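You operate a simulated robot arm through the tools that you are given. There is no shell and no other tool. Be economical: measure what you need, move in short steps, check, and stop when the job is done.

You are at the controls of a simulated robot arm. One attempt, no reset.

Task
Highlight the amount due on the water and piano bills with the green highlighter.
Fine: then lay the water bill in the red tray; the highlighter goes back in the pen stand. Set down upright: what you pick out. A coat counts when it lies all over at full strength: go over it till it gets no stronger.

Only the result counts: the job must be done as asked and must still hold three seconds after the hand-in. Knocking over, shifting, dropping, spilling or breaking anything else fails it.

Robot
A 7-joint arm with a two-finger parallel gripper, fixed in place. Base frame: the origin is at the foot of the arm, x ahead of it, y to its left, z up; the work surface is at about z = 0.75. Units: m, rad, N and s.
With the tool pointing down near the work surface it reaches from about 0.2 to 0.68 m from the base axis. Its first joint turns from -1.152 to 1.152 rad. Payload 2.4 kg.
The TCP is the grasp point between the finger pads, 0.03 m short of the fingertips. In the tool frame z runs along the fingers and y along their closing line. Largest opening 0.094 m; finger width 0.028, thickness 0.01; the body of the gripper, 0.05 by 0.096 m, starts 0.055 m behind the TCP.
Orientation is that of the tool frame in the base frame, as a unit quaternion [x, y, z, w]. With the fingers straight down and closing along the base's y, the tool's x points along the base's -x, its y along +y and its z along -z.

Tools
- The arm moves only by the tool drive_tool. Its argument "increments" is a list that holds one entry, the list of rows, each a list of 6 numbers: the shift along the tool's x, y, z in units of 25 mm (1.0 is 25 mm), then the turn, a rotation vector about the tool's x, y, z in units of 6 degrees (1.0 is 6 degrees). In form: [[[x, y, z, rx, ry, rz], ...]]. A call has 1 to 10 rows; each row shifts and turns the commanded pose from where the row before left it, along the tool's axes as they then stand. "claw" is the closure, from 0 (fully open) to 1 (shut), set as the call begins (left out, the last holds). A call with a number of a shift or a turn outside -1 to 1 is refused whole. A row lasts 0.2 s, in which the tool goes at most 0.05 m and 0.15 rad; a call with a longer step from one row to the next is refused whole, and so is a gripper value outside its range. Where a pose cannot be reached the arm comes as near as it can. A force on the tool above 70 N (or 10 N above the force at the start of the call, whichever is more), or a blocked arm, ends the call early, and 0.2 s more pass. The fingers move at their own pace (about 0.153 m/s each) and stop on an object; they squeeze with about 22 N. The grip force told is the motor's: it shows also when the fingers shut on nothing. Time passes only in rows, and 0.2 s behind the last, so rows that do not move let the fingers close. The reply holds the time, the measured pose of the TCP, the force on the tool along the base axes, the opening and the grip force, in the units named above and with some noise, with the torque about the TCP (base axes, N m) and any sound that the robot's microphone picked up.
- Cameras (640 x 400 px; columns grow to the right, rows downward): "scene" is fixed at [0.0402, 0.4801, 1.4367]; the picture's right is [-0.69, -0.73, 0.00], its down [-0.47, 0.44, -0.76] and it looks along [0.55, -0.52, -0.65] (base axes); focal length 337 px, centre (320, 200). "wrist" rides on the gripper at [0.076, 0.014, -0.102] in the tool frame; the picture's right is [-0.18, 0.98, 0.00], its down [-0.75, -0.14, -0.64] and it looks along [-0.63, -0.12, 0.77] (tool axes); focal length 243 px, centre (320, 200). There is no depth. A picture from a camera that has moved, and an enlarged one, comes with that camera's place and axes in the base frame and with its lens.
- grab_frame(camera): a new picture of that camera. The clock stands still meanwhile.
- enlarge(camera, box): a new picture of the part [left, top, right, bottom] of that camera's present view, enlarged. The clock stands still meanwhile.
- sign_off(): hands the job in; it is judged then, once.

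Go step by step. Nothing tells you positions but the pictures and the camera data: compare them with the known pose of the tool, close in by small moves and look again before you grip or let go. The budget is 120 turns and 64 pictures, counting those below and the enlarged ones. Unless the task says otherwise, let go and move clear before handing in, and close with one line.

The tools are called after ">>>" as name(argument=value, ...) on one line, values as JSON. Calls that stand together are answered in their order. drive_tool: Moves the arm, as the interface text tells. Its arguments: {"type":"object","properties":{"increments":{"type":"array","items":{"type":"array","items":{"type":"array","items":{"type":"number"}}}},"claw":{"type":"number"}},"required":["increments"]} The other tools are called the same way: grab_frame (camera) takes a picture; enlarge (camera, box) takes an enlarged picture of a part of a camera's view; sign_off () hands the job in.

At the start:

```text
clock: 0.0
position: [0.4335, 0.0079, 1.0797]
orientation: [0.001, 1.0, 0.001, 0.0]
force: [-0.2, -0.2, 0.5]
torque: [0.02, 0.0, 0.0]
width: 0.094
grasp_force: 0.0
```

scene: 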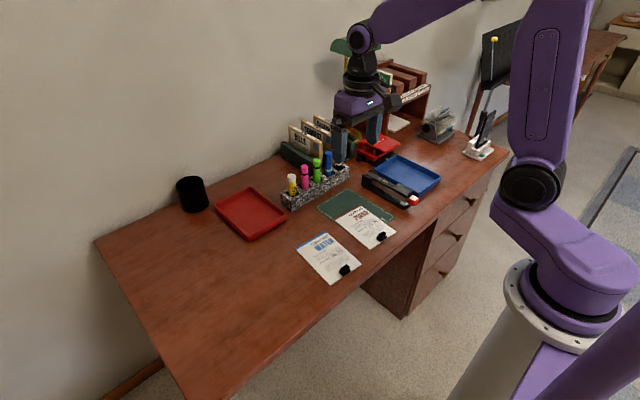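
wrist: 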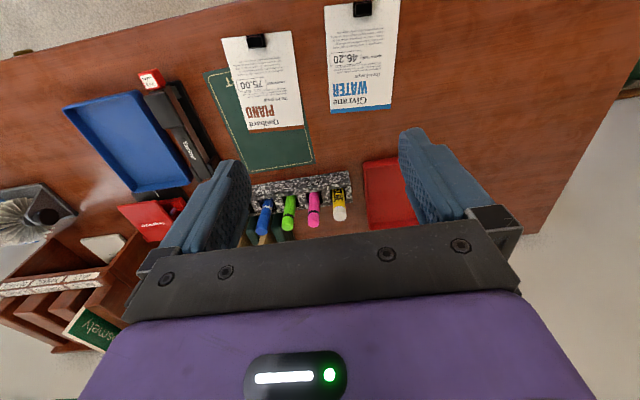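

I see a pen stand with blue, green, pink and yellow markers, two bills with clips (water, piano), a red tray and a blue tray. I'll enlarge the views to measure them.

>>> enlarge(camera="scene", box=[260, 120, 420, 220])

>>> enlarge(camera="scene", box=[280, 190, 424, 290])

>>> enlarge(camera="wrist", box=[200, 0, 420, 137])

>>> enlarge(camera="wrist", box=[230, 150, 390, 250])

```text
4.00 times, centred on (340, 170) of scene
camera zoom: at [0.0402, 0.4801, 1.4367], right [-0.69, -0.73, 0.0], down [-0.47, 0.44, -0.76], along [0.55, -0.52, -0.65], focal length 1349 px, centre (240, 320)
```

zoom: 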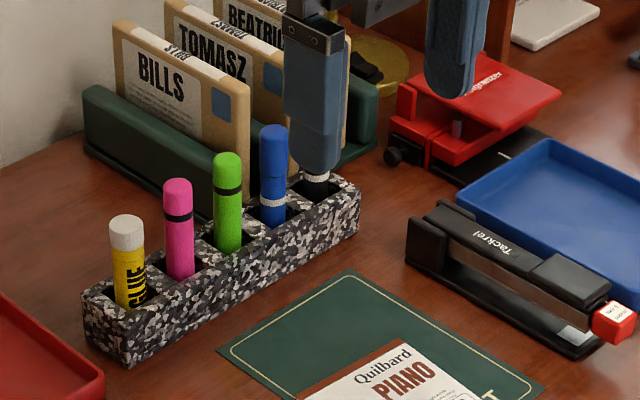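

```text
4.00 times, centred on (352, 240) of scene
camera zoom: at [0.0402, 0.4801, 1.4367], right [-0.69, -0.73, 0.0], down [-0.47, 0.44, -0.76], along [0.55, -0.52, -0.65], focal length 1349 px, centre (192, 40)
```

zoom: 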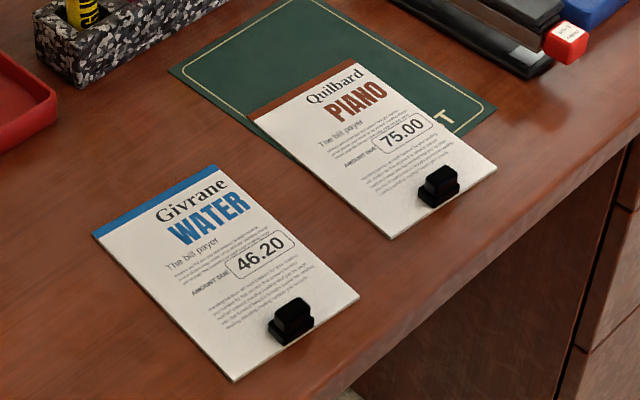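

```text
2.91 times, centred on (310, 68) of wrist
camera zoom: at [0.3578, 0.0209, 1.1814], right [0.18, 0.98, 0.0], down [0.75, -0.14, 0.64], along [0.63, -0.12, -0.77], focal length 706 px, centre (349, 582)
```

zoom: 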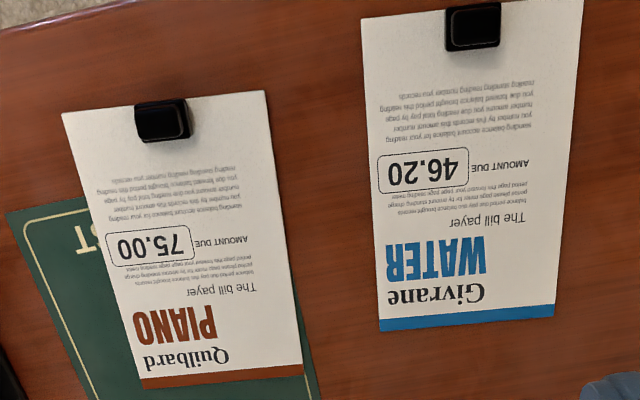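

```text
4.00 times, centred on (310, 200) of wrist
camera zoom: at [0.3578, 0.0209, 1.1814], right [0.18, 0.98, 0.0], down [0.75, -0.14, 0.64], along [0.63, -0.12, -0.77], focal length 970 px, centre (360, 200)
```

zoom: 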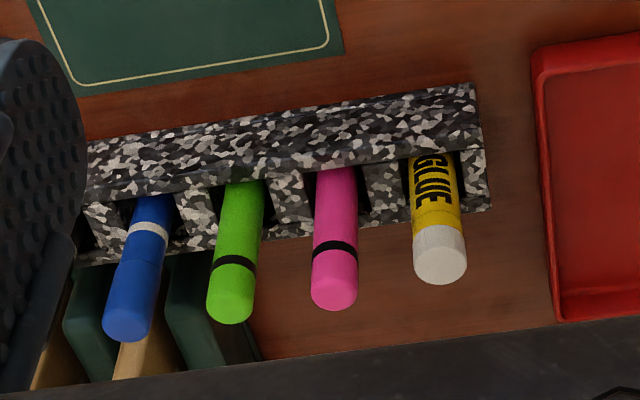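

The green marker's top is near (0.664, -0.097, 0.868) and the stand runs along y with about 46 mm pitch. The amounts are near (0.435, 0.047) for water and (0.443, -0.110) for piano. I'll move to above the green marker with a part-closed gripper and look.

>>> drive_tool(increments=[[[-0.85, -0.42, 0.4, 0, 0, 0], [-0.85, -0.42, 0.4, 0, 0, 0], [-0.85, -0.42, 0.4, 0, 0, 0], [-0.85, -0.42, 0.4, 0, 0, 0], [-0.85, -0.42, 0.4, 0, 0, 0], [-0.85, -0.42, 0.4, 0, 0, 0], [-0.85, -0.42, 0.4, 0, 0, 0], [-0.85, -0.42, 0.4, 0, 0, 0], [-0.85, -0.42, 0.4, 0, 0, 0], [-0.85, -0.42, 0.4, 0, 0, 0]]], claw=0.57)

>>> grab_frame(camera="wrist")

>>> enlarge(camera="scene", box=[260, 120, 420, 220])

```text
clock: 2.2
position: [0.648, -0.0993, 0.9825]
orientation: [-0.001, 1.0, 0.0, 0.0]
force: [-0.5, 0.2, 0.5]
torque: [0.0, -0.03, 0.0]
width: 0.0407
grasp_force: 0.1
```

```text
57 pictures are left
camera wrist: at [0.5718, -0.0852, 1.0834], right [0.18, 0.98, 0.0], down [0.75, -0.14, 0.64], along [0.63, -0.12, -0.77], focal length 243 px, centre (320, 200)
```

wrist: 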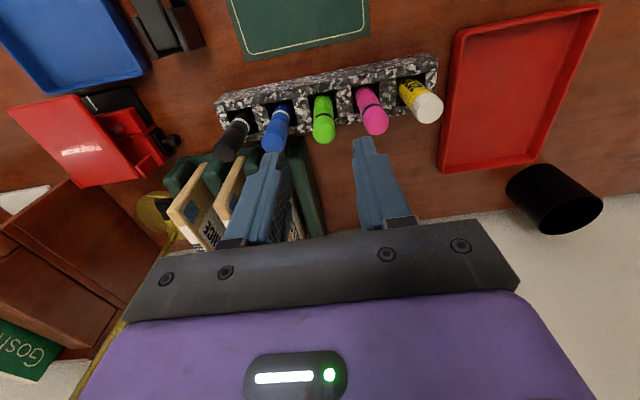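

```text
4.00 times, centred on (340, 170) of scene
camera zoom: at [0.0402, 0.4801, 1.4367], right [-0.69, -0.73, 0.0], down [-0.47, 0.44, -0.76], along [0.55, -0.52, -0.65], focal length 1349 px, centre (240, 320)
```

zoom: 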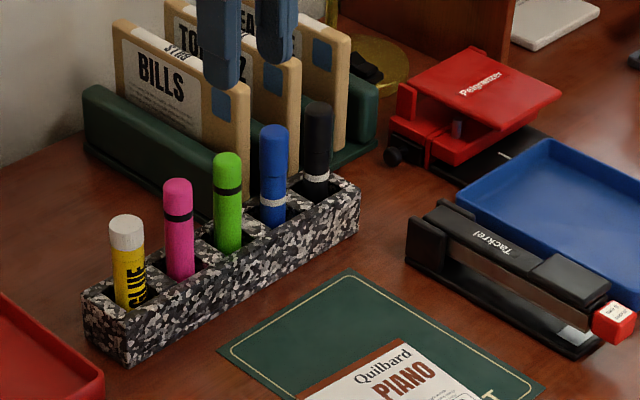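

>>> enlarge(camera="wrist", box=[160, 40, 480, 240])

```text
2.00 times, centred on (320, 140) of wrist
camera zoom: at [0.5718, -0.0852, 1.0834], right [0.18, 0.98, 0.0], down [0.75, -0.14, 0.64], along [0.63, -0.12, -0.77], focal length 485 px, centre (320, 320)
```

zoom: 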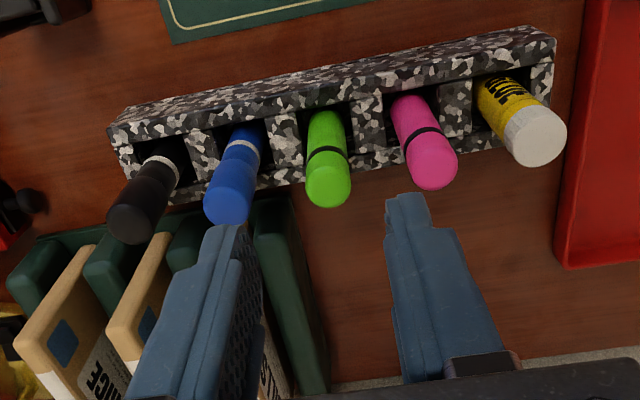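

>>> drive_tool(increments=[[[-0.4, 0, 0.7, 0, 0, 0], [-0.4, 0, 0.7, 0, 0, 0], [0, 0, 0.7, 0, 0, 0], [0, 0, 0.6, 0, 0, 0], [0, 0, 0, 0, 0, 0]]])

>>> enlarge(camera="wrist", box=[160, 40, 480, 240])

>>> enlarge(camera="scene", box=[260, 120, 420, 220])

```text
clock: 3.4
position: [0.6675, -0.0989, 0.9138]
orientation: [0.0, 1.0, 0.0, 0.0]
force: [0.4, -0.3, -0.1]
torque: [0.0, 0.01, 0.0]
width: 0.0406
grasp_force: 0.1
```

```text
2.00 times, centred on (320, 140) of wrist
camera zoom: at [0.591, -0.0847, 1.0158], right [0.18, 0.98, 0.0], down [0.75, -0.14, 0.64], along [0.63, -0.12, -0.77], focal length 485 px, centre (320, 320)
```

zoom: 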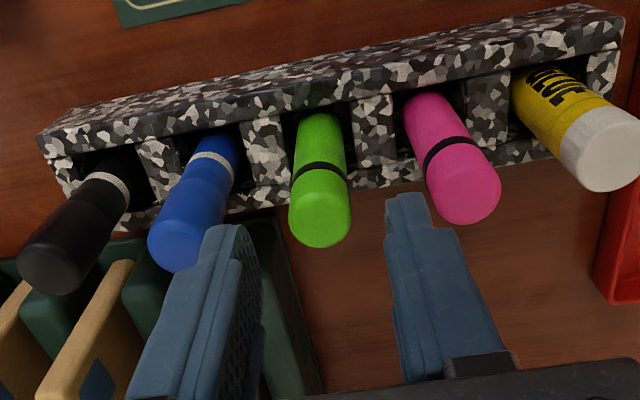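

```text
4.00 times, centred on (340, 170) of scene
camera zoom: at [0.0402, 0.4801, 1.4367], right [-0.69, -0.73, 0.0], down [-0.47, 0.44, -0.76], along [0.55, -0.52, -0.65], focal length 1349 px, centre (240, 320)
```

zoom: 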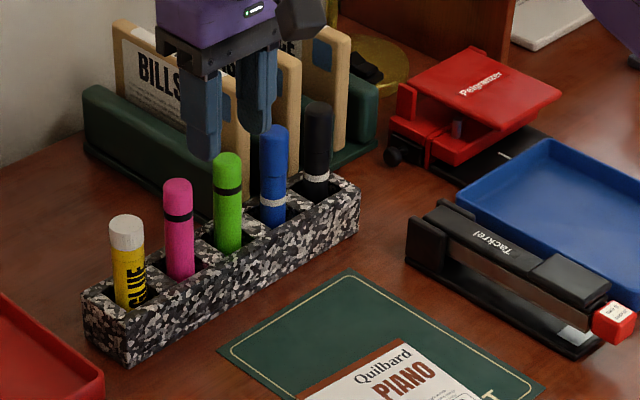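

The fingers are lined up with the green marker, top near (0.672, -0.100, 0.866), and clear of its neighbours. I'll go down and close on it.

>>> drive_tool(increments=[[[-0.14, -0.03, 0.6, 0, 0, 0], [0, 0, 0.7, 0, 0, 0], [0, 0, 0.7, 0, 0, 0], [0, 0, 0.6, 0, 0, 0], [0, 0, 0, 0, 0, 0]]])

>>> enlarge(camera="wrist", box=[160, 80, 480, 280])

>>> enlarge(camera="scene", box=[260, 120, 420, 220])

```text
clock: 4.6
position: [0.6711, -0.0993, 0.8474]
orientation: [0.0, 1.0, 0.001, -0.001]
force: [-0.4, 0.5, -0.4]
torque: [0.01, 0.0, 0.0]
width: 0.0403
grasp_force: 0.0
```

```text
2.00 times, centred on (320, 180) of wrist
camera zoom: at [0.5949, -0.0854, 0.9488], right [0.18, 0.98, 0.0], down [0.75, -0.14, 0.64], along [0.63, -0.12, -0.77], focal length 485 px, centre (320, 240)
```

zoom: 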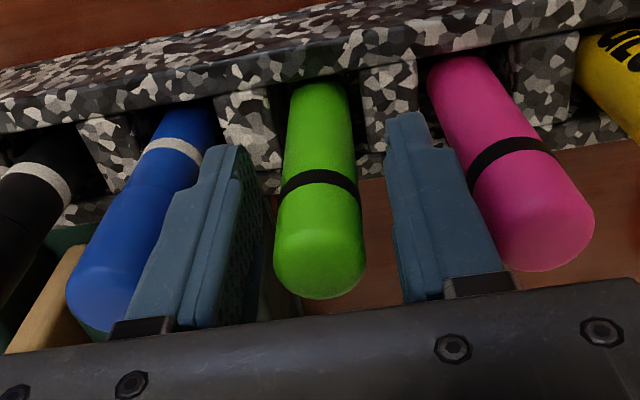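

```text
4.00 times, centred on (340, 170) of scene
camera zoom: at [0.0402, 0.4801, 1.4367], right [-0.69, -0.73, 0.0], down [-0.47, 0.44, -0.76], along [0.55, -0.52, -0.65], focal length 1349 px, centre (240, 320)
```

zoom: 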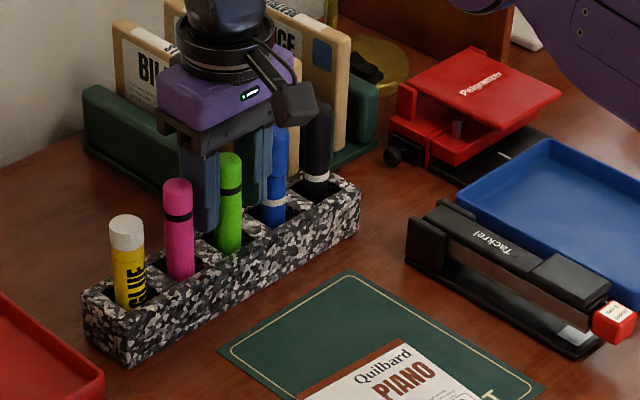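

Centered. I'll close and lift straight up.

>>> drive_tool(increments=[[[0, 0, 0, 0, 0, 0], [0, 0, 0, 0, 0, 0], [0, 0, 0, 0, 0, 0]]], claw=1)

>>> drive_tool(increments=[[[0, 0, -0.6, 0, 0, 0], [0, 0, -0.8, 0, 0, 0], [0, 0, -0.8, 0, 0, 0], [0, 0, -0.9, 0, 0, 0], [0, 0, -0.9, 0, 0, 0], [0, 0, -0.8, 0, 0, 0], [0, 0, -0.4, 0, 0, 0]]])

>>> enlarge(camera="scene", box=[260, 100, 420, 200])

>>> enlarge(camera="wrist", box=[160, 80, 480, 280])

```text
clock: 5.4
position: [0.6709, -0.0997, 0.8475]
orientation: [0.0, 1.0, 0.0, 0.0]
force: [0.1, 0.8, -0.1]
torque: [-0.04, 0.01, 0.01]
width: 0.0206
grasp_force: 21.5
```

```text
clock: 7.0
position: [0.6675, -0.099, 0.9772]
orientation: [0.0, 1.0, 0.0, -0.001]
force: [-1.1, 0.0, -0.1]
torque: [0.0, -0.01, -0.01]
width: 0.0204
grasp_force: 21.9
```

```text
4.00 times, centred on (340, 150) of scene
camera zoom: at [0.0402, 0.4801, 1.4367], right [-0.69, -0.73, 0.0], down [-0.47, 0.44, -0.76], along [0.55, -0.52, -0.65], focal length 1349 px, centre (240, 400)
```

zoom: 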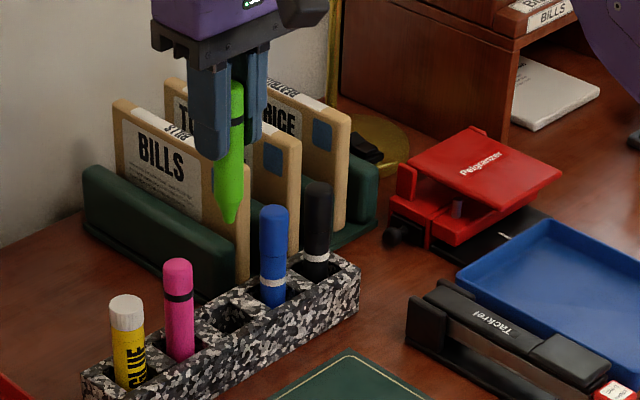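

```text
2.00 times, centred on (320, 180) of wrist
camera zoom: at [0.5924, -0.0852, 1.0783], right [0.18, 0.98, 0.0], down [0.75, -0.14, 0.64], along [0.63, -0.12, -0.77], focal length 485 px, centre (320, 240)
```

zoom: 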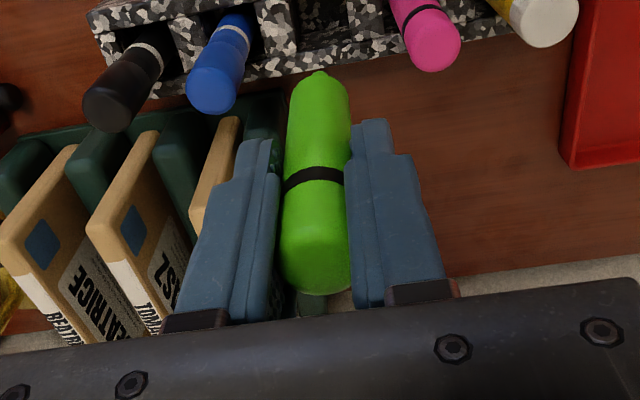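

The marker is held with its tip pointing down, about 0.098 m below the TCP. Now I'll go over the water bill.

>>> drive_tool(increments=[[[0.96, 0.3, 0, 0, 0, 0], [0.96, 0.6, 0, 0, 0, 0], [0.96, 0.6, 0, 0, 0, 0], [0.96, 0.6, 0, 0, 0, 0], [0.96, 0.6, 0.3, 0, 0, 0], [0.96, 0.6, 0.5, 0, 0, 0], [0.96, 0.6, 0.6, 0, 0, 0], [0.96, 0.6, 0.7, 0, 0, 0], [0.96, 0.6, 0.7, 0, 0, 0], [0.6, 0.74, 0.3, 0, 0, 0]]])

>>> grab_frame(camera="wrist")

>>> enlarge(camera="scene", box=[280, 190, 424, 290])

```text
clock: 9.2
position: [0.4365, 0.0452, 0.9002]
orientation: [-0.001, 1.0, 0.001, 0.0]
force: [-0.2, -1.2, -0.7]
torque: [-0.03, -0.02, -0.01]
width: 0.0203
grasp_force: 22.2
```

```text
48 pictures are left
camera wrist: at [0.3609, 0.0601, 1.0014], right [0.18, 0.98, 0.0], down [0.75, -0.14, 0.64], along [0.63, -0.12, -0.77], focal length 243 px, centre (320, 200)
```

wrist: 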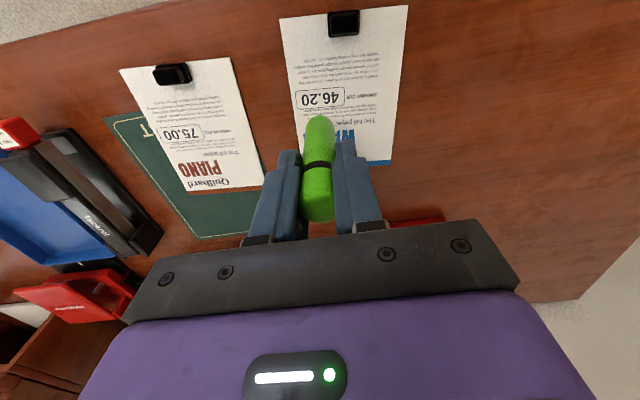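

```text
4.00 times, centred on (352, 240) of scene
camera zoom: at [0.0402, 0.4801, 1.4367], right [-0.69, -0.73, 0.0], down [-0.47, 0.44, -0.76], along [0.55, -0.52, -0.65], focal length 1349 px, centre (192, 40)
```

zoom: 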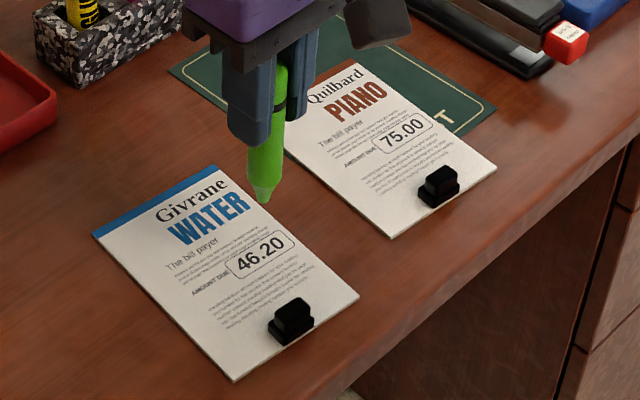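

>>> enlarge(camera="wrist", box=[260, 60, 420, 160])

>>> enlarge(camera="wrist", box=[110, 60, 270, 160])

```text
4.00 times, centred on (340, 110) of wrist
camera zoom: at [0.3609, 0.0601, 1.0014], right [0.18, 0.98, 0.0], down [0.75, -0.14, 0.64], along [0.63, -0.12, -0.77], focal length 970 px, centre (240, 560)
```

zoom: 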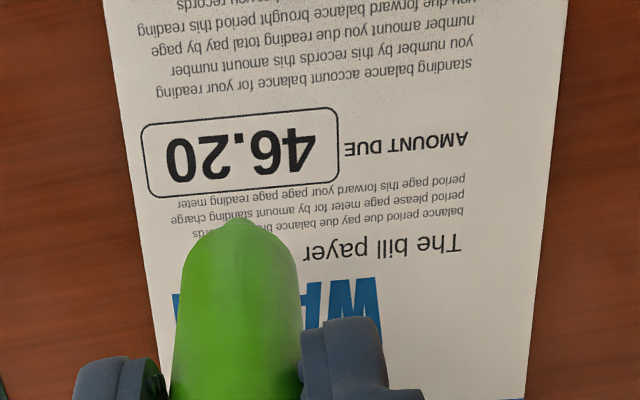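

```text
4.00 times, centred on (190, 110) of wrist
camera zoom: at [0.3609, 0.0601, 1.0014], right [0.18, 0.98, 0.0], down [0.75, -0.14, 0.64], along [0.63, -0.12, -0.77], focal length 970 px, centre (840, 560)
```

zoom: 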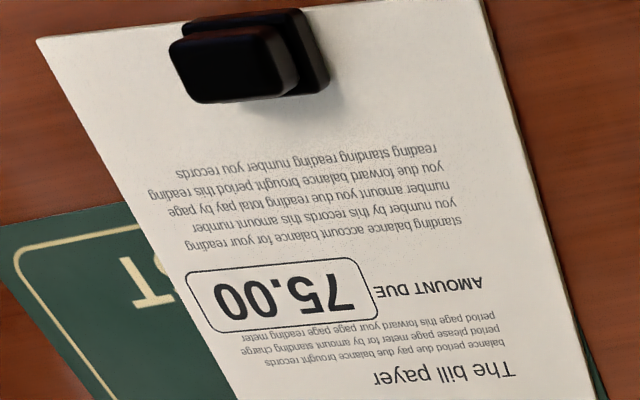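

The amount box on the water bill centres near (0.437, 0.046), about 47 x 17.5 mm, turned about 5.5 degrees. I'll lower the tip towards its centre.

>>> drive_tool(increments=[[[0, 0.02, 0.5, 0, 0, 0], [0, 0, 0.5, 0, 0, 0], [0, 0, 0.4, 0, 0, 0], [0, 0, 0.1, 0, 0, 0], [0, 0, 0, 0, 0, 0]]])

>>> enlarge(camera="wrist", box=[260, 40, 420, 140])

>>> enlarge(camera="scene", box=[310, 200, 390, 250])

```text
clock: 10.4
position: [0.4371, 0.0465, 0.8616]
orientation: [0.0, 1.0, 0.001, -0.001]
force: [0.2, -0.1, -0.4]
torque: [-0.01, 0.02, 0.0]
width: 0.0205
grasp_force: 22.5
```

```text
4.00 times, centred on (340, 90) of wrist
camera zoom: at [0.3608, 0.0607, 0.964], right [0.18, 0.98, 0.0], down [0.75, -0.14, 0.64], along [0.63, -0.12, -0.77], focal length 970 px, centre (240, 640)
```

zoom: 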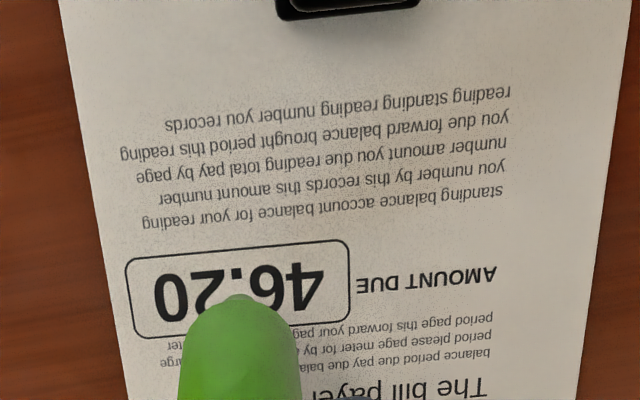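

```text
8.00 times, centred on (350, 225) of scene
camera zoom: at [0.0402, 0.4801, 1.4367], right [-0.69, -0.73, 0.0], down [-0.47, 0.44, -0.76], along [0.55, -0.52, -0.65], focal length 2698 px, centre (80, 0)
```

zoom: 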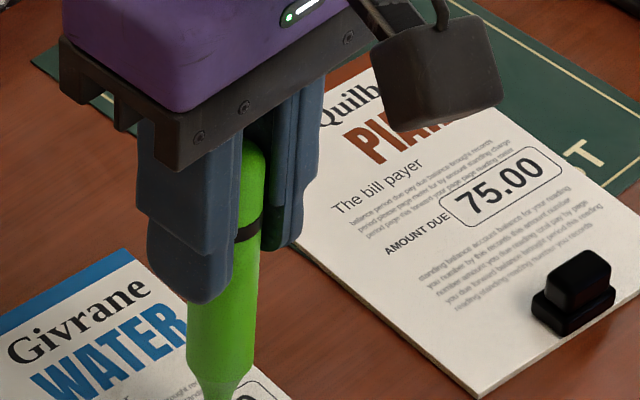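

>>> drive_tool(increments=[[[0, 0, 0.06, 0, 0, 0], [0, 0, 0.06, 0, 0, 0], [0, 0, 0.04, 0, 0, 0], [0, 0, 0, 0, 0, 0]]])

>>> drive_tool(increments=[[[0, 0, 0.04, 0, 0, 0], [0, 0, 0, 0, 0, 0]]])

>>> drive_tool(increments=[[[0, 0, 0.04, 0, 0, 0], [0, 0, 0, 0, 0, 0]]])

```text
clock: 11.4
position: [0.438, 0.047, 0.8583]
orientation: [-0.001, 1.0, 0.0, 0.0]
force: [0.5, -0.7, -0.2]
torque: [0.01, -0.01, 0.04]
width: 0.0207
grasp_force: 21.9
```

```text
clock: 12.0
position: [0.4382, 0.0472, 0.8583]
orientation: [0.0, 1.0, 0.0, 0.0]
force: [0.4, -1.0, -0.4]
torque: [-0.01, 0.0, 0.01]
width: 0.0204
grasp_force: 22.4
```

```text
clock: 12.6
position: [0.438, 0.0479, 0.8563]
orientation: [0.0, 1.0, 0.0, 0.0]
force: [-0.8, -0.2, 0.8]
torque: [0.0, 0.03, 0.0]
width: 0.0204
grasp_force: 22.0
```

>>> drive_tool(increments=[[[0, 0, 0.04, 0, 0, 0], [0, 0, 0, 0, 0, 0]]])

>>> drive_tool(increments=[[[0, 0, 0.04, 0, 0, 0], [0, 0, 0, 0, 0, 0]]])

>>> enlarge(camera="wrist", box=[260, 40, 420, 140])

>>> enlarge(camera="scene", box=[310, 220, 390, 270])

```text
clock: 13.2
position: [0.4393, 0.0484, 0.8546]
orientation: [-0.001, 1.0, -0.001, 0.0]
force: [0.9, -0.1, 0.2]
torque: [0.01, -0.03, 0.0]
width: 0.0203
grasp_force: 22.2
```

```text
clock: 13.8
position: [0.4382, 0.0479, 0.8545]
orientation: [0.0, 1.0, 0.0, 0.0]
force: [-1.8, -3.4, 16.3]
torque: [-0.46, 0.19, 0.02]
width: 0.0204
grasp_force: 21.5
```

```text
4.00 times, centred on (340, 90) of wrist
camera zoom: at [0.3628, 0.0621, 0.9555], right [0.18, 0.98, 0.0], down [0.75, -0.14, 0.64], along [0.63, -0.12, -0.77], focal length 970 px, centre (240, 640)
```

zoom: 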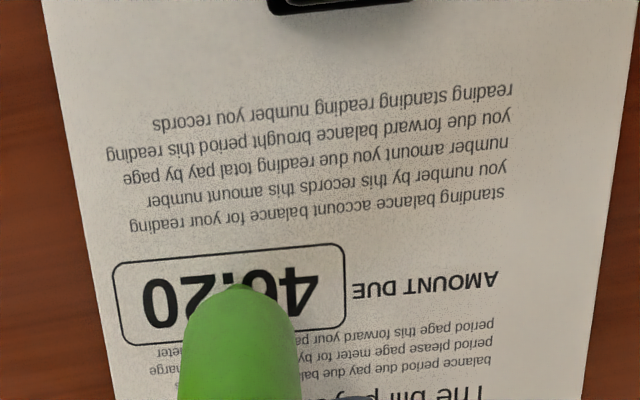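

```text
8.00 times, centred on (350, 245) of scene
camera zoom: at [0.0399, 0.48, 1.4368], right [-0.69, -0.73, 0.0], down [-0.47, 0.44, -0.76], along [0.55, -0.52, -0.65], focal length 2698 px, centre (80, -160)
```

zoom: 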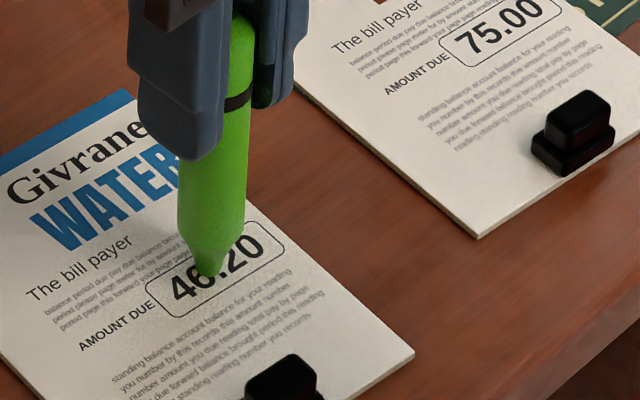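

Contact comes at TCP z of about 0.855. I'll back off slightly for light pressure and make a short test stroke along the box's axis.

>>> drive_tool(increments=[[[0, 0, -0.025, 0, 0, 0], [0.01, -0.1, 0, 0, 0, 0], [0.02, -0.2, 0, 0, 0, 0], [0.02, -0.2, 0, 0, 0, 0], [0, 0, 0, 0, 0, 0]]])

>>> enlarge(camera="scene", box=[310, 220, 390, 270])

```text
clock: 15.0
position: [0.4364, 0.0349, 0.8534]
orientation: [0.0, 1.0, 0.0, 0.0]
force: [1.1, -1.1, 5.0]
torque: [-0.2, -0.04, -0.02]
width: 0.0204
grasp_force: 21.4
```

```text
8.00 times, centred on (350, 245) of scene
camera zoom: at [0.0401, 0.4801, 1.4368], right [-0.69, -0.73, 0.0], down [-0.47, 0.44, -0.76], along [0.55, -0.52, -0.65], focal length 2698 px, centre (80, -160)
```

zoom: 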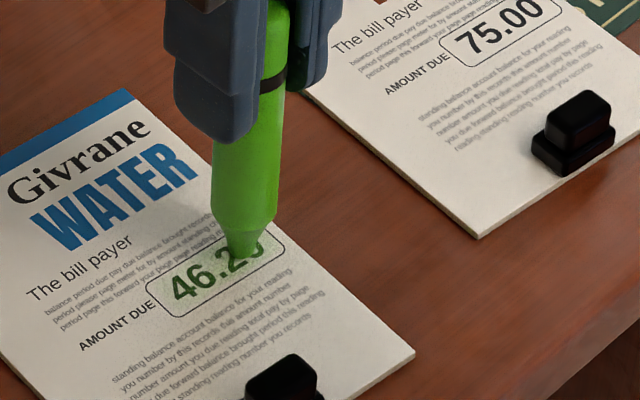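

>>> enlarge(camera="scene", box=[324, 244, 356, 264])

```text
16.00 times, centred on (340, 254) of scene
camera zoom: at [0.0401, 0.4801, 1.4368], right [-0.69, -0.73, 0.0], down [-0.47, 0.44, -0.76], along [0.55, -0.52, -0.65], focal length 5396 px, centre (0, -664)
```

zoom: 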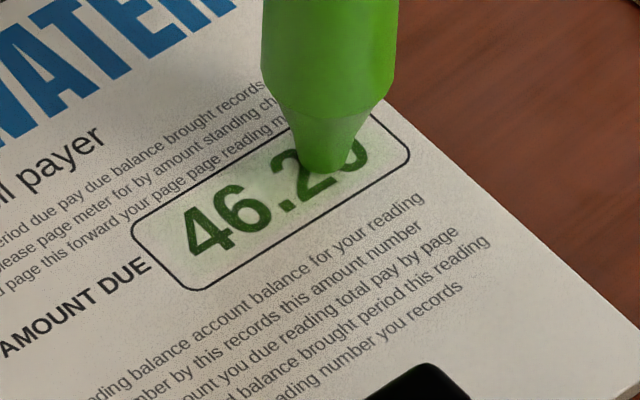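

The mark is a wide soft band, the paper stays put, and about 5 N is a good pressure. I'll make full-length strokes along the centre line.

>>> drive_tool(increments=[[[0.025, -0.26, 0, 0, 0, 0], [-0.018, 0.19, 0, 0, 0, 0], [-0.018, 0.19, 0, 0, 0, 0], [-0.018, 0.19, 0, 0, 0, 0], [-0.018, 0.19, 0, 0, 0, 0], [-0.018, 0.19, 0, 0, 0, 0], [-0.018, 0.19, 0, 0, 0, 0], [-0.018, 0.19, 0, 0, 0, 0], [-0.018, 0.19, 0, 0, 0, 0]]])

>>> enlarge(camera="scene", box=[324, 244, 356, 264])

```text
clock: 17.0
position: [0.4394, 0.0672, 0.8533]
orientation: [0.0, 1.0, 0.0, 0.001]
force: [0.0, -0.4, 2.9]
torque: [0.13, -0.02, -0.03]
width: 0.0205
grasp_force: 22.0
```

```text
16.00 times, centred on (340, 254) of scene
camera zoom: at [0.0401, 0.4801, 1.4368], right [-0.69, -0.73, 0.0], down [-0.47, 0.44, -0.76], along [0.55, -0.52, -0.65], focal length 5396 px, centre (0, -664)
```

zoom: 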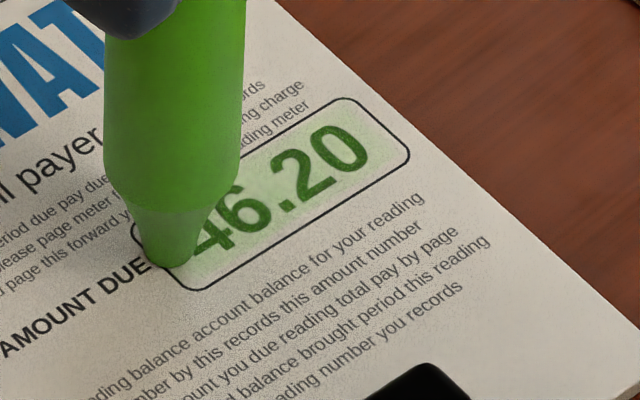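

>>> drive_tool(increments=[[[-0.14, -0.215, 0, 0, 0, 0], [0.017, -0.18, 0, 0, 0, 0], [0.017, -0.18, 0, 0, 0, 0], [0.017, -0.18, 0, 0, 0, 0], [0.017, -0.18, 0, 0, 0, 0], [0.017, -0.18, 0, 0, 0, 0], [0.017, -0.18, 0, 0, 0, 0], [0.017, -0.18, 0, 0, 0, 0], [0.017, -0.18, 0, 0, 0, 0]]])

>>> drive_tool(increments=[[[0.32, 0.03, 0, 0, 0, 0], [-0.017, 0.18, 0, 0, 0, 0], [-0.017, 0.18, 0, 0, 0, 0], [-0.017, 0.18, 0, 0, 0, 0], [-0.017, 0.18, 0, 0, 0, 0], [-0.017, 0.18, 0, 0, 0, 0], [-0.017, 0.18, 0, 0, 0, 0], [-0.017, 0.18, 0, 0, 0, 0], [-0.017, 0.18, 0, 0, 0, 0]]])

>>> enlarge(camera="scene", box=[324, 244, 356, 264])

```text
clock: 19.0
position: [0.4388, 0.0246, 0.8546]
orientation: [0.0, 1.0, 0.0, 0.0]
force: [-0.1, -1.1, 1.0]
torque: [-0.05, 0.01, 0.0]
width: 0.0203
grasp_force: 22.1
```

```text
clock: 21.0
position: [0.4366, 0.0622, 0.8546]
orientation: [0.0, 1.0, -0.001, 0.0]
force: [-0.8, -3.2, 8.4]
torque: [-0.31, 0.06, 0.02]
width: 0.0201
grasp_force: 21.9
```

```text
16.00 times, centred on (340, 254) of scene
camera zoom: at [0.0401, 0.48, 1.4368], right [-0.69, -0.73, 0.0], down [-0.47, 0.44, -0.76], along [0.55, -0.52, -0.65], focal length 5396 px, centre (0, -664)
```

zoom: 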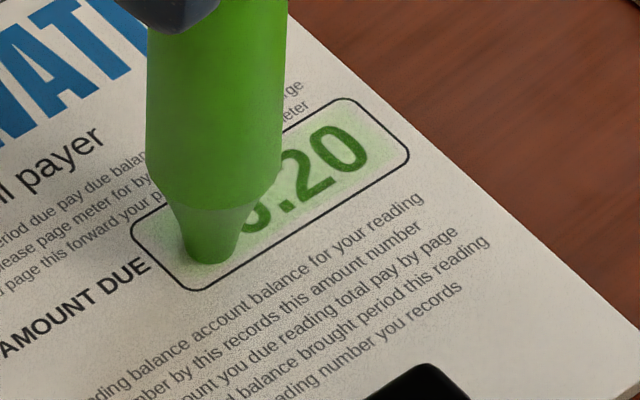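

I'll lift to look at the coat.

>>> drive_tool(increments=[[[0, 0, -0.6, 0, 0, 0], [-0.5, 0, -0.6, 0, 0, 0], [-0.6, 0, 0, 0, 0, 0], [0, 0, 0, 0, 0, 0]]])

>>> enlarge(camera="wrist", box=[240, 20, 400, 120])

>>> enlarge(camera="scene", box=[324, 244, 356, 264])

```text
clock: 22.0
position: [0.4611, 0.062, 0.8848]
orientation: [0.0, 1.0, -0.001, 0.0]
force: [0.0, 0.3, 0.1]
torque: [0.01, -0.03, -0.01]
width: 0.0203
grasp_force: 22.1
```

```text
4.00 times, centred on (320, 70) of wrist
camera zoom: at [0.3861, 0.0758, 0.9862], right [0.18, 0.98, 0.0], down [0.75, -0.14, 0.64], along [0.63, -0.12, -0.77], focal length 970 px, centre (320, 720)
```

zoom: 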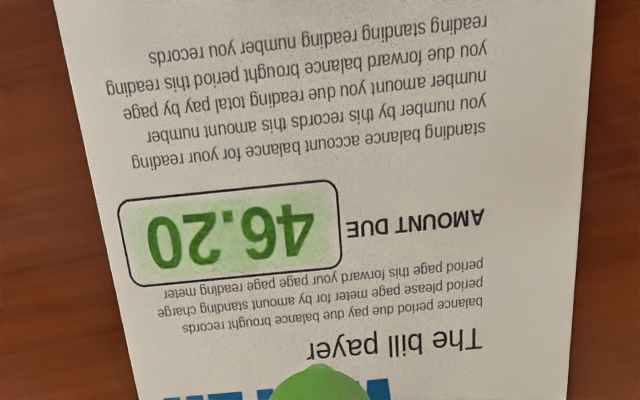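

```text
16.00 times, centred on (340, 254) of scene
camera zoom: at [0.0402, 0.4801, 1.4367], right [-0.69, -0.73, 0.0], down [-0.47, 0.44, -0.76], along [0.55, -0.52, -0.65], focal length 5396 px, centre (0, -664)
```

zoom: 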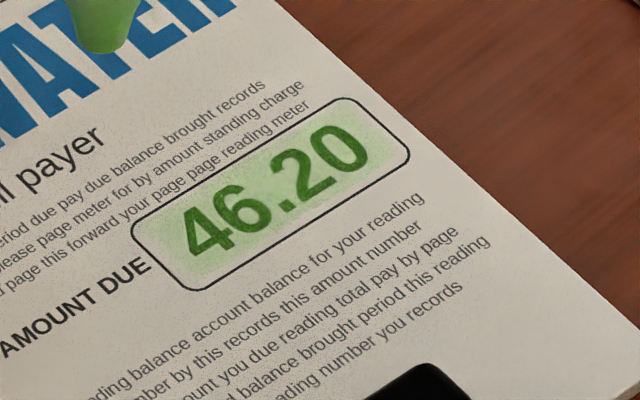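

The coat sits well inside the box but is still light towards the edges. The box centre works out at TCP (0.4374, 0.0460); I'll go over it with three full lines there and back.

>>> drive_tool(increments=[[[0.676, 0.096, 0, 0, 0, 0], [0, 0, 0.6, 0, 0, 0], [0, 0, 0.5, 0, 0, 0], [0, 0, 0.1, 0, 0, 0], [0, 0, 0.012, 0, 0, 0]]])

>>> drive_tool(increments=[[[0.018, -0.19, 0, 0, 0, 0], [0.018, -0.19, 0, 0, 0, 0], [0.018, -0.19, 0, 0, 0, 0], [0.018, -0.19, 0, 0, 0, 0], [0.018, -0.19, 0, 0, 0, 0], [0.018, -0.19, 0, 0, 0, 0], [0.018, -0.19, 0, 0, 0, 0], [0.018, -0.19, 0, 0, 0, 0]]])

>>> drive_tool(increments=[[[0.2, 0.019, 0, 0, 0, 0], [-0.018, 0.19, 0, 0, 0, 0], [-0.018, 0.19, 0, 0, 0, 0], [-0.018, 0.19, 0, 0, 0, 0], [-0.018, 0.19, 0, 0, 0, 0], [-0.018, 0.19, 0, 0, 0, 0], [-0.018, 0.19, 0, 0, 0, 0], [-0.018, 0.19, 0, 0, 0, 0], [-0.018, 0.19, 0, 0, 0, 0]]])

>>> drive_tool(increments=[[[0.2, 0.019, 0, 0, 0, 0], [0.018, -0.19, 0, 0, 0, 0], [0.018, -0.19, 0, 0, 0, 0], [0.018, -0.19, 0, 0, 0, 0], [0.018, -0.19, 0, 0, 0, 0], [0.018, -0.19, 0, 0, 0, 0], [0.018, -0.19, 0, 0, 0, 0], [0.018, -0.19, 0, 0, 0, 0], [0.018, -0.19, 0, 0, 0, 0]]])

>>> enlarge(camera="scene", box=[324, 244, 356, 264])

```text
clock: 23.2
position: [0.4467, 0.0635, 0.8554]
orientation: [-0.001, 1.0, 0.0, 0.001]
force: [-1.3, 0.7, 4.3]
torque: [0.07, 0.14, -0.02]
width: 0.0201
grasp_force: 22.3
```

```text
clock: 25.0
position: [0.4423, 0.0259, 0.8553]
orientation: [0.0, 1.0, 0.0, 0.001]
force: [-1.2, 0.1, -0.5]
torque: [0.0, 0.01, 0.02]
width: 0.02
grasp_force: 22.3
```

```text
clock: 27.0
position: [0.4392, 0.0659, 0.8527]
orientation: [-0.001, 1.0, 0.0, -0.001]
force: [0.4, -0.3, 1.6]
torque: [-0.04, 0.02, 0.01]
width: 0.0202
grasp_force: 22.0
```

```text
clock: 29.0
position: [0.4322, 0.0266, 0.856]
orientation: [0.0, 1.0, 0.0, 0.0]
force: [-0.1, 0.0, -0.4]
torque: [0.0, -0.02, 0.02]
width: 0.02
grasp_force: 21.7
```

```text
16.00 times, centred on (340, 254) of scene
camera zoom: at [0.0402, 0.4801, 1.4367], right [-0.69, -0.73, 0.0], down [-0.47, 0.44, -0.76], along [0.55, -0.52, -0.65], focal length 5396 px, centre (0, -664)
```

zoom: 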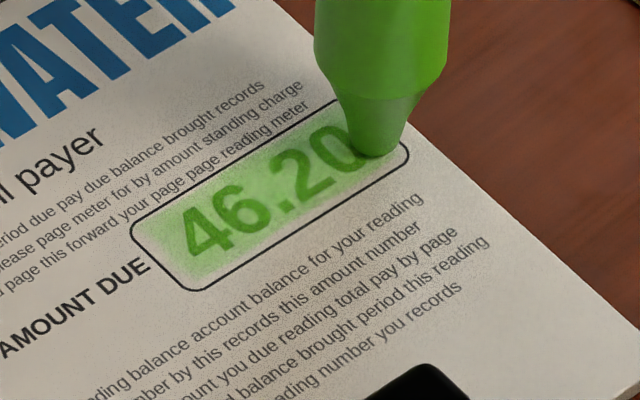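

>>> drive_tool(increments=[[[0, 0, 0.024, 0, 0, 0], [0, 0, 0, 0, 0, 0]]])

>>> drive_tool(increments=[[[-0.018, 0.19, 0, 0, 0, 0], [-0.018, 0.19, 0, 0, 0, 0], [-0.018, 0.19, 0, 0, 0, 0], [-0.018, 0.19, 0, 0, 0, 0], [-0.018, 0.19, 0, 0, 0, 0], [-0.018, 0.19, 0, 0, 0, 0], [-0.018, 0.19, 0, 0, 0, 0], [-0.018, 0.19, 0, 0, 0, 0]]])

>>> drive_tool(increments=[[[-0.2, -0.019, 0, 0, 0, 0], [0.018, -0.19, 0, 0, 0, 0], [0.018, -0.19, 0, 0, 0, 0], [0.018, -0.19, 0, 0, 0, 0], [0.018, -0.19, 0, 0, 0, 0], [0.018, -0.19, 0, 0, 0, 0], [0.018, -0.19, 0, 0, 0, 0], [0.018, -0.19, 0, 0, 0, 0], [0.018, -0.19, 0, 0, 0, 0]]])

>>> drive_tool(increments=[[[-0.2, -0.019, 0, 0, 0, 0], [-0.018, 0.19, 0, 0, 0, 0], [-0.018, 0.19, 0, 0, 0, 0], [-0.018, 0.19, 0, 0, 0, 0], [-0.018, 0.19, 0, 0, 0, 0], [-0.018, 0.19, 0, 0, 0, 0], [-0.018, 0.19, 0, 0, 0, 0], [-0.018, 0.19, 0, 0, 0, 0], [-0.018, 0.19, 0, 0, 0, 0]]])

>>> enlarge(camera="scene", box=[324, 244, 356, 264])

```text
clock: 29.6
position: [0.4325, 0.027, 0.8545]
orientation: [-0.001, 1.0, 0.0, 0.0]
force: [1.0, 0.5, -0.2]
torque: [0.01, 0.05, -0.02]
width: 0.0201
grasp_force: 22.2
```

```text
clock: 31.4
position: [0.4369, 0.0668, 0.8554]
orientation: [0.001, 1.0, 0.0, 0.0]
force: [0.6, 0.2, 0.3]
torque: [0.03, 0.0, 0.02]
width: 0.02
grasp_force: 21.8
```

```text
clock: 33.4
position: [0.4369, 0.0281, 0.8542]
orientation: [0.0, 1.0, 0.0, -0.001]
force: [-0.8, -0.1, 0.5]
torque: [-0.03, -0.01, 0.0]
width: 0.0198
grasp_force: 21.8
```

```text
clock: 35.4
position: [0.4459, 0.0637, 0.8537]
orientation: [0.0, 1.0, 0.0, 0.001]
force: [-0.4, -0.4, 0.1]
torque: [-0.03, 0.0, 0.03]
width: 0.0198
grasp_force: 21.8
```

```text
16.00 times, centred on (340, 254) of scene
camera zoom: at [0.0402, 0.4801, 1.4367], right [-0.69, -0.73, 0.0], down [-0.47, 0.44, -0.76], along [0.55, -0.52, -0.65], focal length 5396 px, centre (0, -664)
```

zoom: 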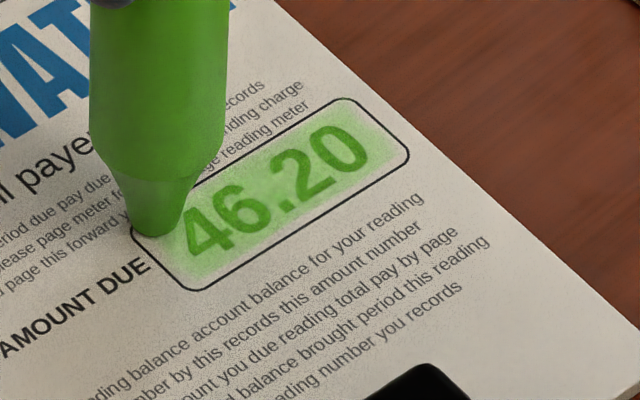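

>>> drive_tool(increments=[[[0.04, -0.04, 0.02, 0, 0, 0], [0, 0, 0, 0, 0, 0]]])

>>> drive_tool(increments=[[[0, 0, 0.02, 0, 0, 0], [0, 0, 0, 0, 0, 0]]])

>>> drive_tool(increments=[[[0, 0, 0.02, 0, 0, 0], [0, 0, 0, 0, 0, 0]]])

```text
clock: 36.0
position: [0.4442, 0.0633, 0.8542]
orientation: [-0.001, 1.0, 0.0, 0.001]
force: [0.2, 0.5, 3.4]
torque: [0.08, -0.08, 0.01]
width: 0.0199
grasp_force: 21.7
```

```text
clock: 36.6
position: [0.4444, 0.0632, 0.8532]
orientation: [0.0, 1.0, 0.001, 0.001]
force: [2.1, 1.1, 16.8]
torque: [0.14, -0.18, -0.01]
width: 0.02
grasp_force: 22.3
```

```text
clock: 37.2
position: [0.4423, 0.0635, 0.8519]
orientation: [0.0, 1.0, 0.0, 0.0]
force: [0.0, 1.0, 18.4]
torque: [0.13, -0.05, -0.01]
width: 0.02
grasp_force: 22.8
```

>>> drive_tool(increments=[[[0, 0, -0.016, 0, 0, 0], [0.018, -0.18, 0, 0, 0, 0], [0.018, -0.18, 0, 0, 0, 0], [0.018, -0.18, 0.002, 0, 0, 0], [0.018, -0.18, 0, 0, 0, 0], [0.018, -0.18, 0.002, 0, 0, 0], [0.018, -0.18, 0, 0, 0, 0], [0.018, -0.18, 0.002, 0, 0, 0], [0.018, -0.18, 0, 0, 0, 0]]])

>>> drive_tool(increments=[[[0.18, 0.017, 0, 0, 0, 0], [-0.018, 0.18, 0, 0, 0, 0], [-0.018, 0.18, 0, 0, 0, 0], [-0.018, 0.18, 0, 0, 0, 0], [-0.018, 0.18, 0, 0, 0, 0], [-0.018, 0.18, 0, 0, 0, 0], [-0.018, 0.18, 0, 0, 0, 0], [-0.018, 0.18, 0, 0, 0, 0], [-0.018, 0.18, 0, 0, 0, 0]]])

>>> drive_tool(increments=[[[0.18, 0.017, 0, 0, 0, 0], [0.018, -0.19, 0, 0, 0, 0], [0.018, -0.19, 0, 0, 0, 0], [0.018, -0.19, 0.002, 0, 0, 0], [0.018, -0.19, 0, 0, 0, 0], [0.018, -0.19, 0.002, 0, 0, 0], [0.018, -0.19, 0, 0, 0, 0], [0.018, -0.19, 0.002, 0, 0, 0], [0.018, -0.19, 0, 0, 0, 0]]])

>>> enlarge(camera="scene", box=[324, 244, 356, 264])

```text
clock: 39.2
position: [0.4407, 0.0268, 0.8532]
orientation: [0.0, 1.0, 0.0, 0.0]
force: [1.0, 1.2, 0.7]
torque: [0.05, -0.01, -0.01]
width: 0.02
grasp_force: 22.3
```

```text
clock: 41.2
position: [0.4391, 0.0651, 0.8537]
orientation: [0.001, 1.0, 0.001, -0.001]
force: [-1.0, 0.2, 0.1]
torque: [0.01, -0.02, 0.02]
width: 0.02
grasp_force: 22.4
```

```text
clock: 43.2
position: [0.4307, 0.0249, 0.8533]
orientation: [-0.001, 1.0, 0.0, -0.001]
force: [-0.8, 3.7, 8.9]
torque: [0.33, 0.04, 0.0]
width: 0.0201
grasp_force: 22.2
```

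```text
16.00 times, centred on (340, 254) of scene
camera zoom: at [0.0401, 0.4802, 1.4367], right [-0.69, -0.73, 0.0], down [-0.47, 0.44, -0.76], along [0.55, -0.52, -0.65], focal length 5396 px, centre (0, -664)
```

zoom: 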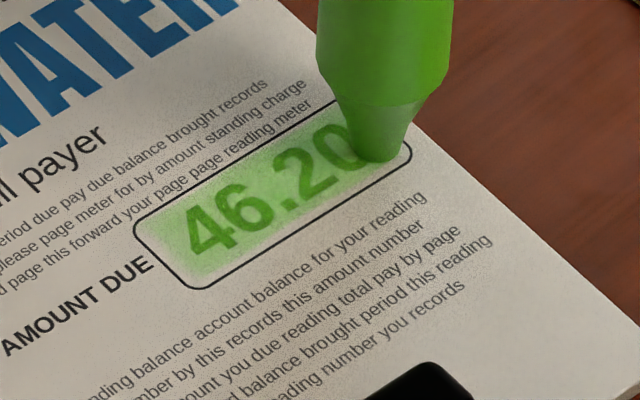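

>>> drive_tool(increments=[[[-0.018, 0.19, 0, 0, 0, 0], [-0.018, 0.19, 0, 0, 0, 0], [-0.018, 0.19, 0, 0, 0, 0], [-0.018, 0.19, 0, 0, 0, 0], [-0.018, 0.19, 0, 0, 0, 0], [-0.018, 0.19, 0, 0, 0, 0], [-0.018, 0.19, 0, 0, 0, 0], [-0.018, 0.19, 0, 0, 0, 0]]])

>>> drive_tool(increments=[[[-0.18, -0.017, 0.004, 0, 0, 0], [0.018, -0.19, 0, 0, 0, 0], [0.018, -0.19, 0, 0, 0, 0], [0.018, -0.19, 0, 0, 0, 0], [0.018, -0.19, 0, 0, 0, 0], [0.018, -0.19, 0, 0, 0, 0], [0.018, -0.19, 0, 0, 0, 0], [0.018, -0.19, 0, 0, 0, 0], [0.018, -0.19, 0, 0, 0, 0]]])

>>> drive_tool(increments=[[[-0.18, -0.017, 0.004, 0, 0, 0], [-0.018, 0.18, 0, 0, 0, 0], [-0.018, 0.18, 0, 0, 0, 0], [-0.018, 0.18, 0, 0, 0, 0], [-0.018, 0.18, 0, 0, 0, 0], [-0.018, 0.18, 0, 0, 0, 0], [-0.018, 0.18, 0, 0, 0, 0], [-0.018, 0.18, 0, 0, 0, 0], [-0.018, 0.18, 0, 0, 0, 0]]])

>>> drive_tool(increments=[[[0, 0, -0.6, 0, 0, 0], [-0.5, 0, -0.6, 0, 0, 0], [-0.6, 0, 0, 0, 0, 0], [0, 0, 0, 0, 0, 0]]])

>>> enlarge(camera="scene", box=[324, 244, 356, 264])

>>> enlarge(camera="wrist", box=[240, 20, 400, 120])

```text
clock: 45.0
position: [0.4353, 0.0645, 0.8501]
orientation: [-0.001, 1.0, 0.001, 0.0]
force: [-0.9, 0.1, 0.2]
torque: [0.01, 0.01, -0.01]
width: 0.02
grasp_force: 22.8
```

```text
clock: 47.0
position: [0.4377, 0.0253, 0.8521]
orientation: [-0.001, 1.0, -0.001, 0.0]
force: [1.1, 2.3, 6.2]
torque: [0.28, -0.02, 0.02]
width: 0.0199
grasp_force: 22.1
```

```text
clock: 49.0
position: [0.4449, 0.0616, 0.8551]
orientation: [-0.001, 1.0, 0.0, 0.0]
force: [0.3, -0.1, -0.3]
torque: [-0.02, -0.02, 0.0]
width: 0.02
grasp_force: 21.8
```

```text
clock: 50.0
position: [0.4713, 0.0592, 0.8832]
orientation: [0.0, 1.0, 0.001, 0.001]
force: [-0.1, -0.4, -0.6]
torque: [-0.02, -0.01, 0.01]
width: 0.0202
grasp_force: 22.1
```

```text
16.00 times, centred on (340, 254) of scene
camera zoom: at [0.0402, 0.4801, 1.4367], right [-0.69, -0.73, 0.0], down [-0.47, 0.44, -0.76], along [0.55, -0.52, -0.65], focal length 5396 px, centre (0, -664)
```

zoom: 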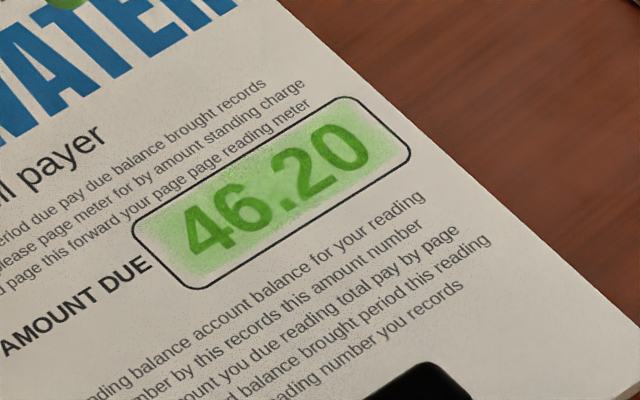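

```text
4.00 times, centred on (320, 70) of wrist
camera zoom: at [0.396, 0.0747, 0.9847], right [0.18, 0.98, 0.0], down [0.75, -0.14, 0.64], along [0.63, -0.12, -0.77], focal length 970 px, centre (320, 720)
```

zoom: 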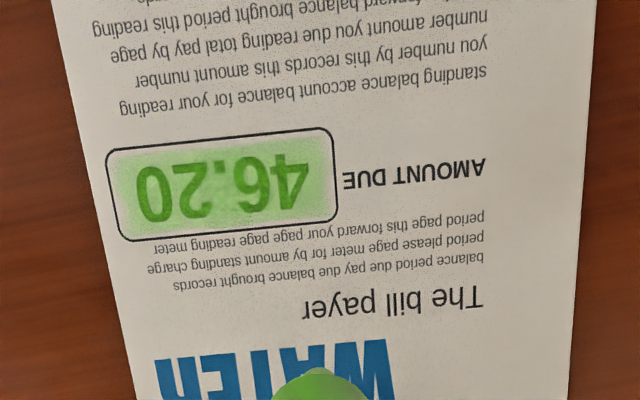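

The coat gets stronger. I'll go over it again with slightly firmer contact and compare.

>>> drive_tool(increments=[[[0.6, 0.05, 0, 0, 0, 0], [0.5, 0.05, 0, 0, 0, 0], [0, 0, 0.6, 0, 0, 0], [0, 0, 0.5, 0, 0, 0], [0, 0, 0.1, 0, 0, 0], [0, 0, 0.02, 0, 0, 0], [0, 0, 0, 0, 0, 0]]])

>>> drive_tool(increments=[[[0, 0, 0.014, 0, 0, 0], [0, 0, 0, 0, 0, 0]]])

```text
clock: 51.6
position: [0.4458, 0.0636, 0.8523]
orientation: [0.0, 1.0, 0.0, -0.001]
force: [0.1, -0.8, 0.1]
torque: [-0.03, -0.01, 0.0]
width: 0.02
grasp_force: 21.4
```

```text
clock: 52.2
position: [0.4452, 0.0634, 0.852]
orientation: [0.0, 1.0, 0.0, 0.0]
force: [-0.4, 0.4, 2.5]
torque: [0.03, 0.06, 0.01]
width: 0.0199
grasp_force: 21.9
```

>>> drive_tool(increments=[[[0, 0, 0.012, 0, 0, 0], [0.018, -0.18, 0, 0, 0, 0], [0.018, -0.18, 0, 0, 0, 0], [0.018, -0.18, 0, 0, 0, 0], [0.018, -0.18, 0, 0, 0, 0]]])

>>> drive_tool(increments=[[[0.018, -0.18, 0, 0, 0, 0], [0.018, -0.18, 0, 0, 0, 0], [0.018, -0.18, 0, 0, 0, 0], [0.018, -0.18, 0, 0, 0, 0]]])

>>> drive_tool(increments=[[[0.18, 0.017, 0, 0, 0, 0], [-0.018, 0.18, 0, 0, 0, 0], [-0.018, 0.18, 0, 0, 0, 0], [-0.018, 0.18, 0, 0, 0, 0], [-0.018, 0.18, 0, 0, 0, 0]]])

>>> drive_tool(increments=[[[-0.018, 0.18, 0, 0, 0, 0], [-0.018, 0.18, 0, 0, 0, 0], [-0.018, 0.18, 0, 0, 0, 0], [-0.018, 0.18, 0, 0, 0, 0]]])

```text
clock: 53.4
position: [0.4431, 0.0461, 0.8526]
orientation: [0.001, 1.0, -0.001, 0.0]
force: [-0.5, 0.1, -0.3]
torque: [-0.01, 0.0, 0.01]
width: 0.0199
grasp_force: 22.3
```

```text
clock: 54.4
position: [0.4425, 0.0277, 0.8512]
orientation: [-0.001, 1.0, 0.0, 0.002]
force: [0.8, 5.6, 9.6]
torque: [0.4, -0.14, 0.0]
width: 0.0202
grasp_force: 22.0
```

```text
clock: 55.6
position: [0.439, 0.0441, 0.8511]
orientation: [-0.001, 1.0, 0.001, 0.0]
force: [-1.3, -3.5, 7.8]
torque: [-0.28, 0.07, 0.01]
width: 0.0202
grasp_force: 21.8
```

```text
clock: 56.6
position: [0.4393, 0.0644, 0.8509]
orientation: [0.0, 1.0, 0.0, 0.0]
force: [-1.5, -0.6, 2.8]
torque: [-0.17, 0.0, 0.01]
width: 0.0199
grasp_force: 22.0
```

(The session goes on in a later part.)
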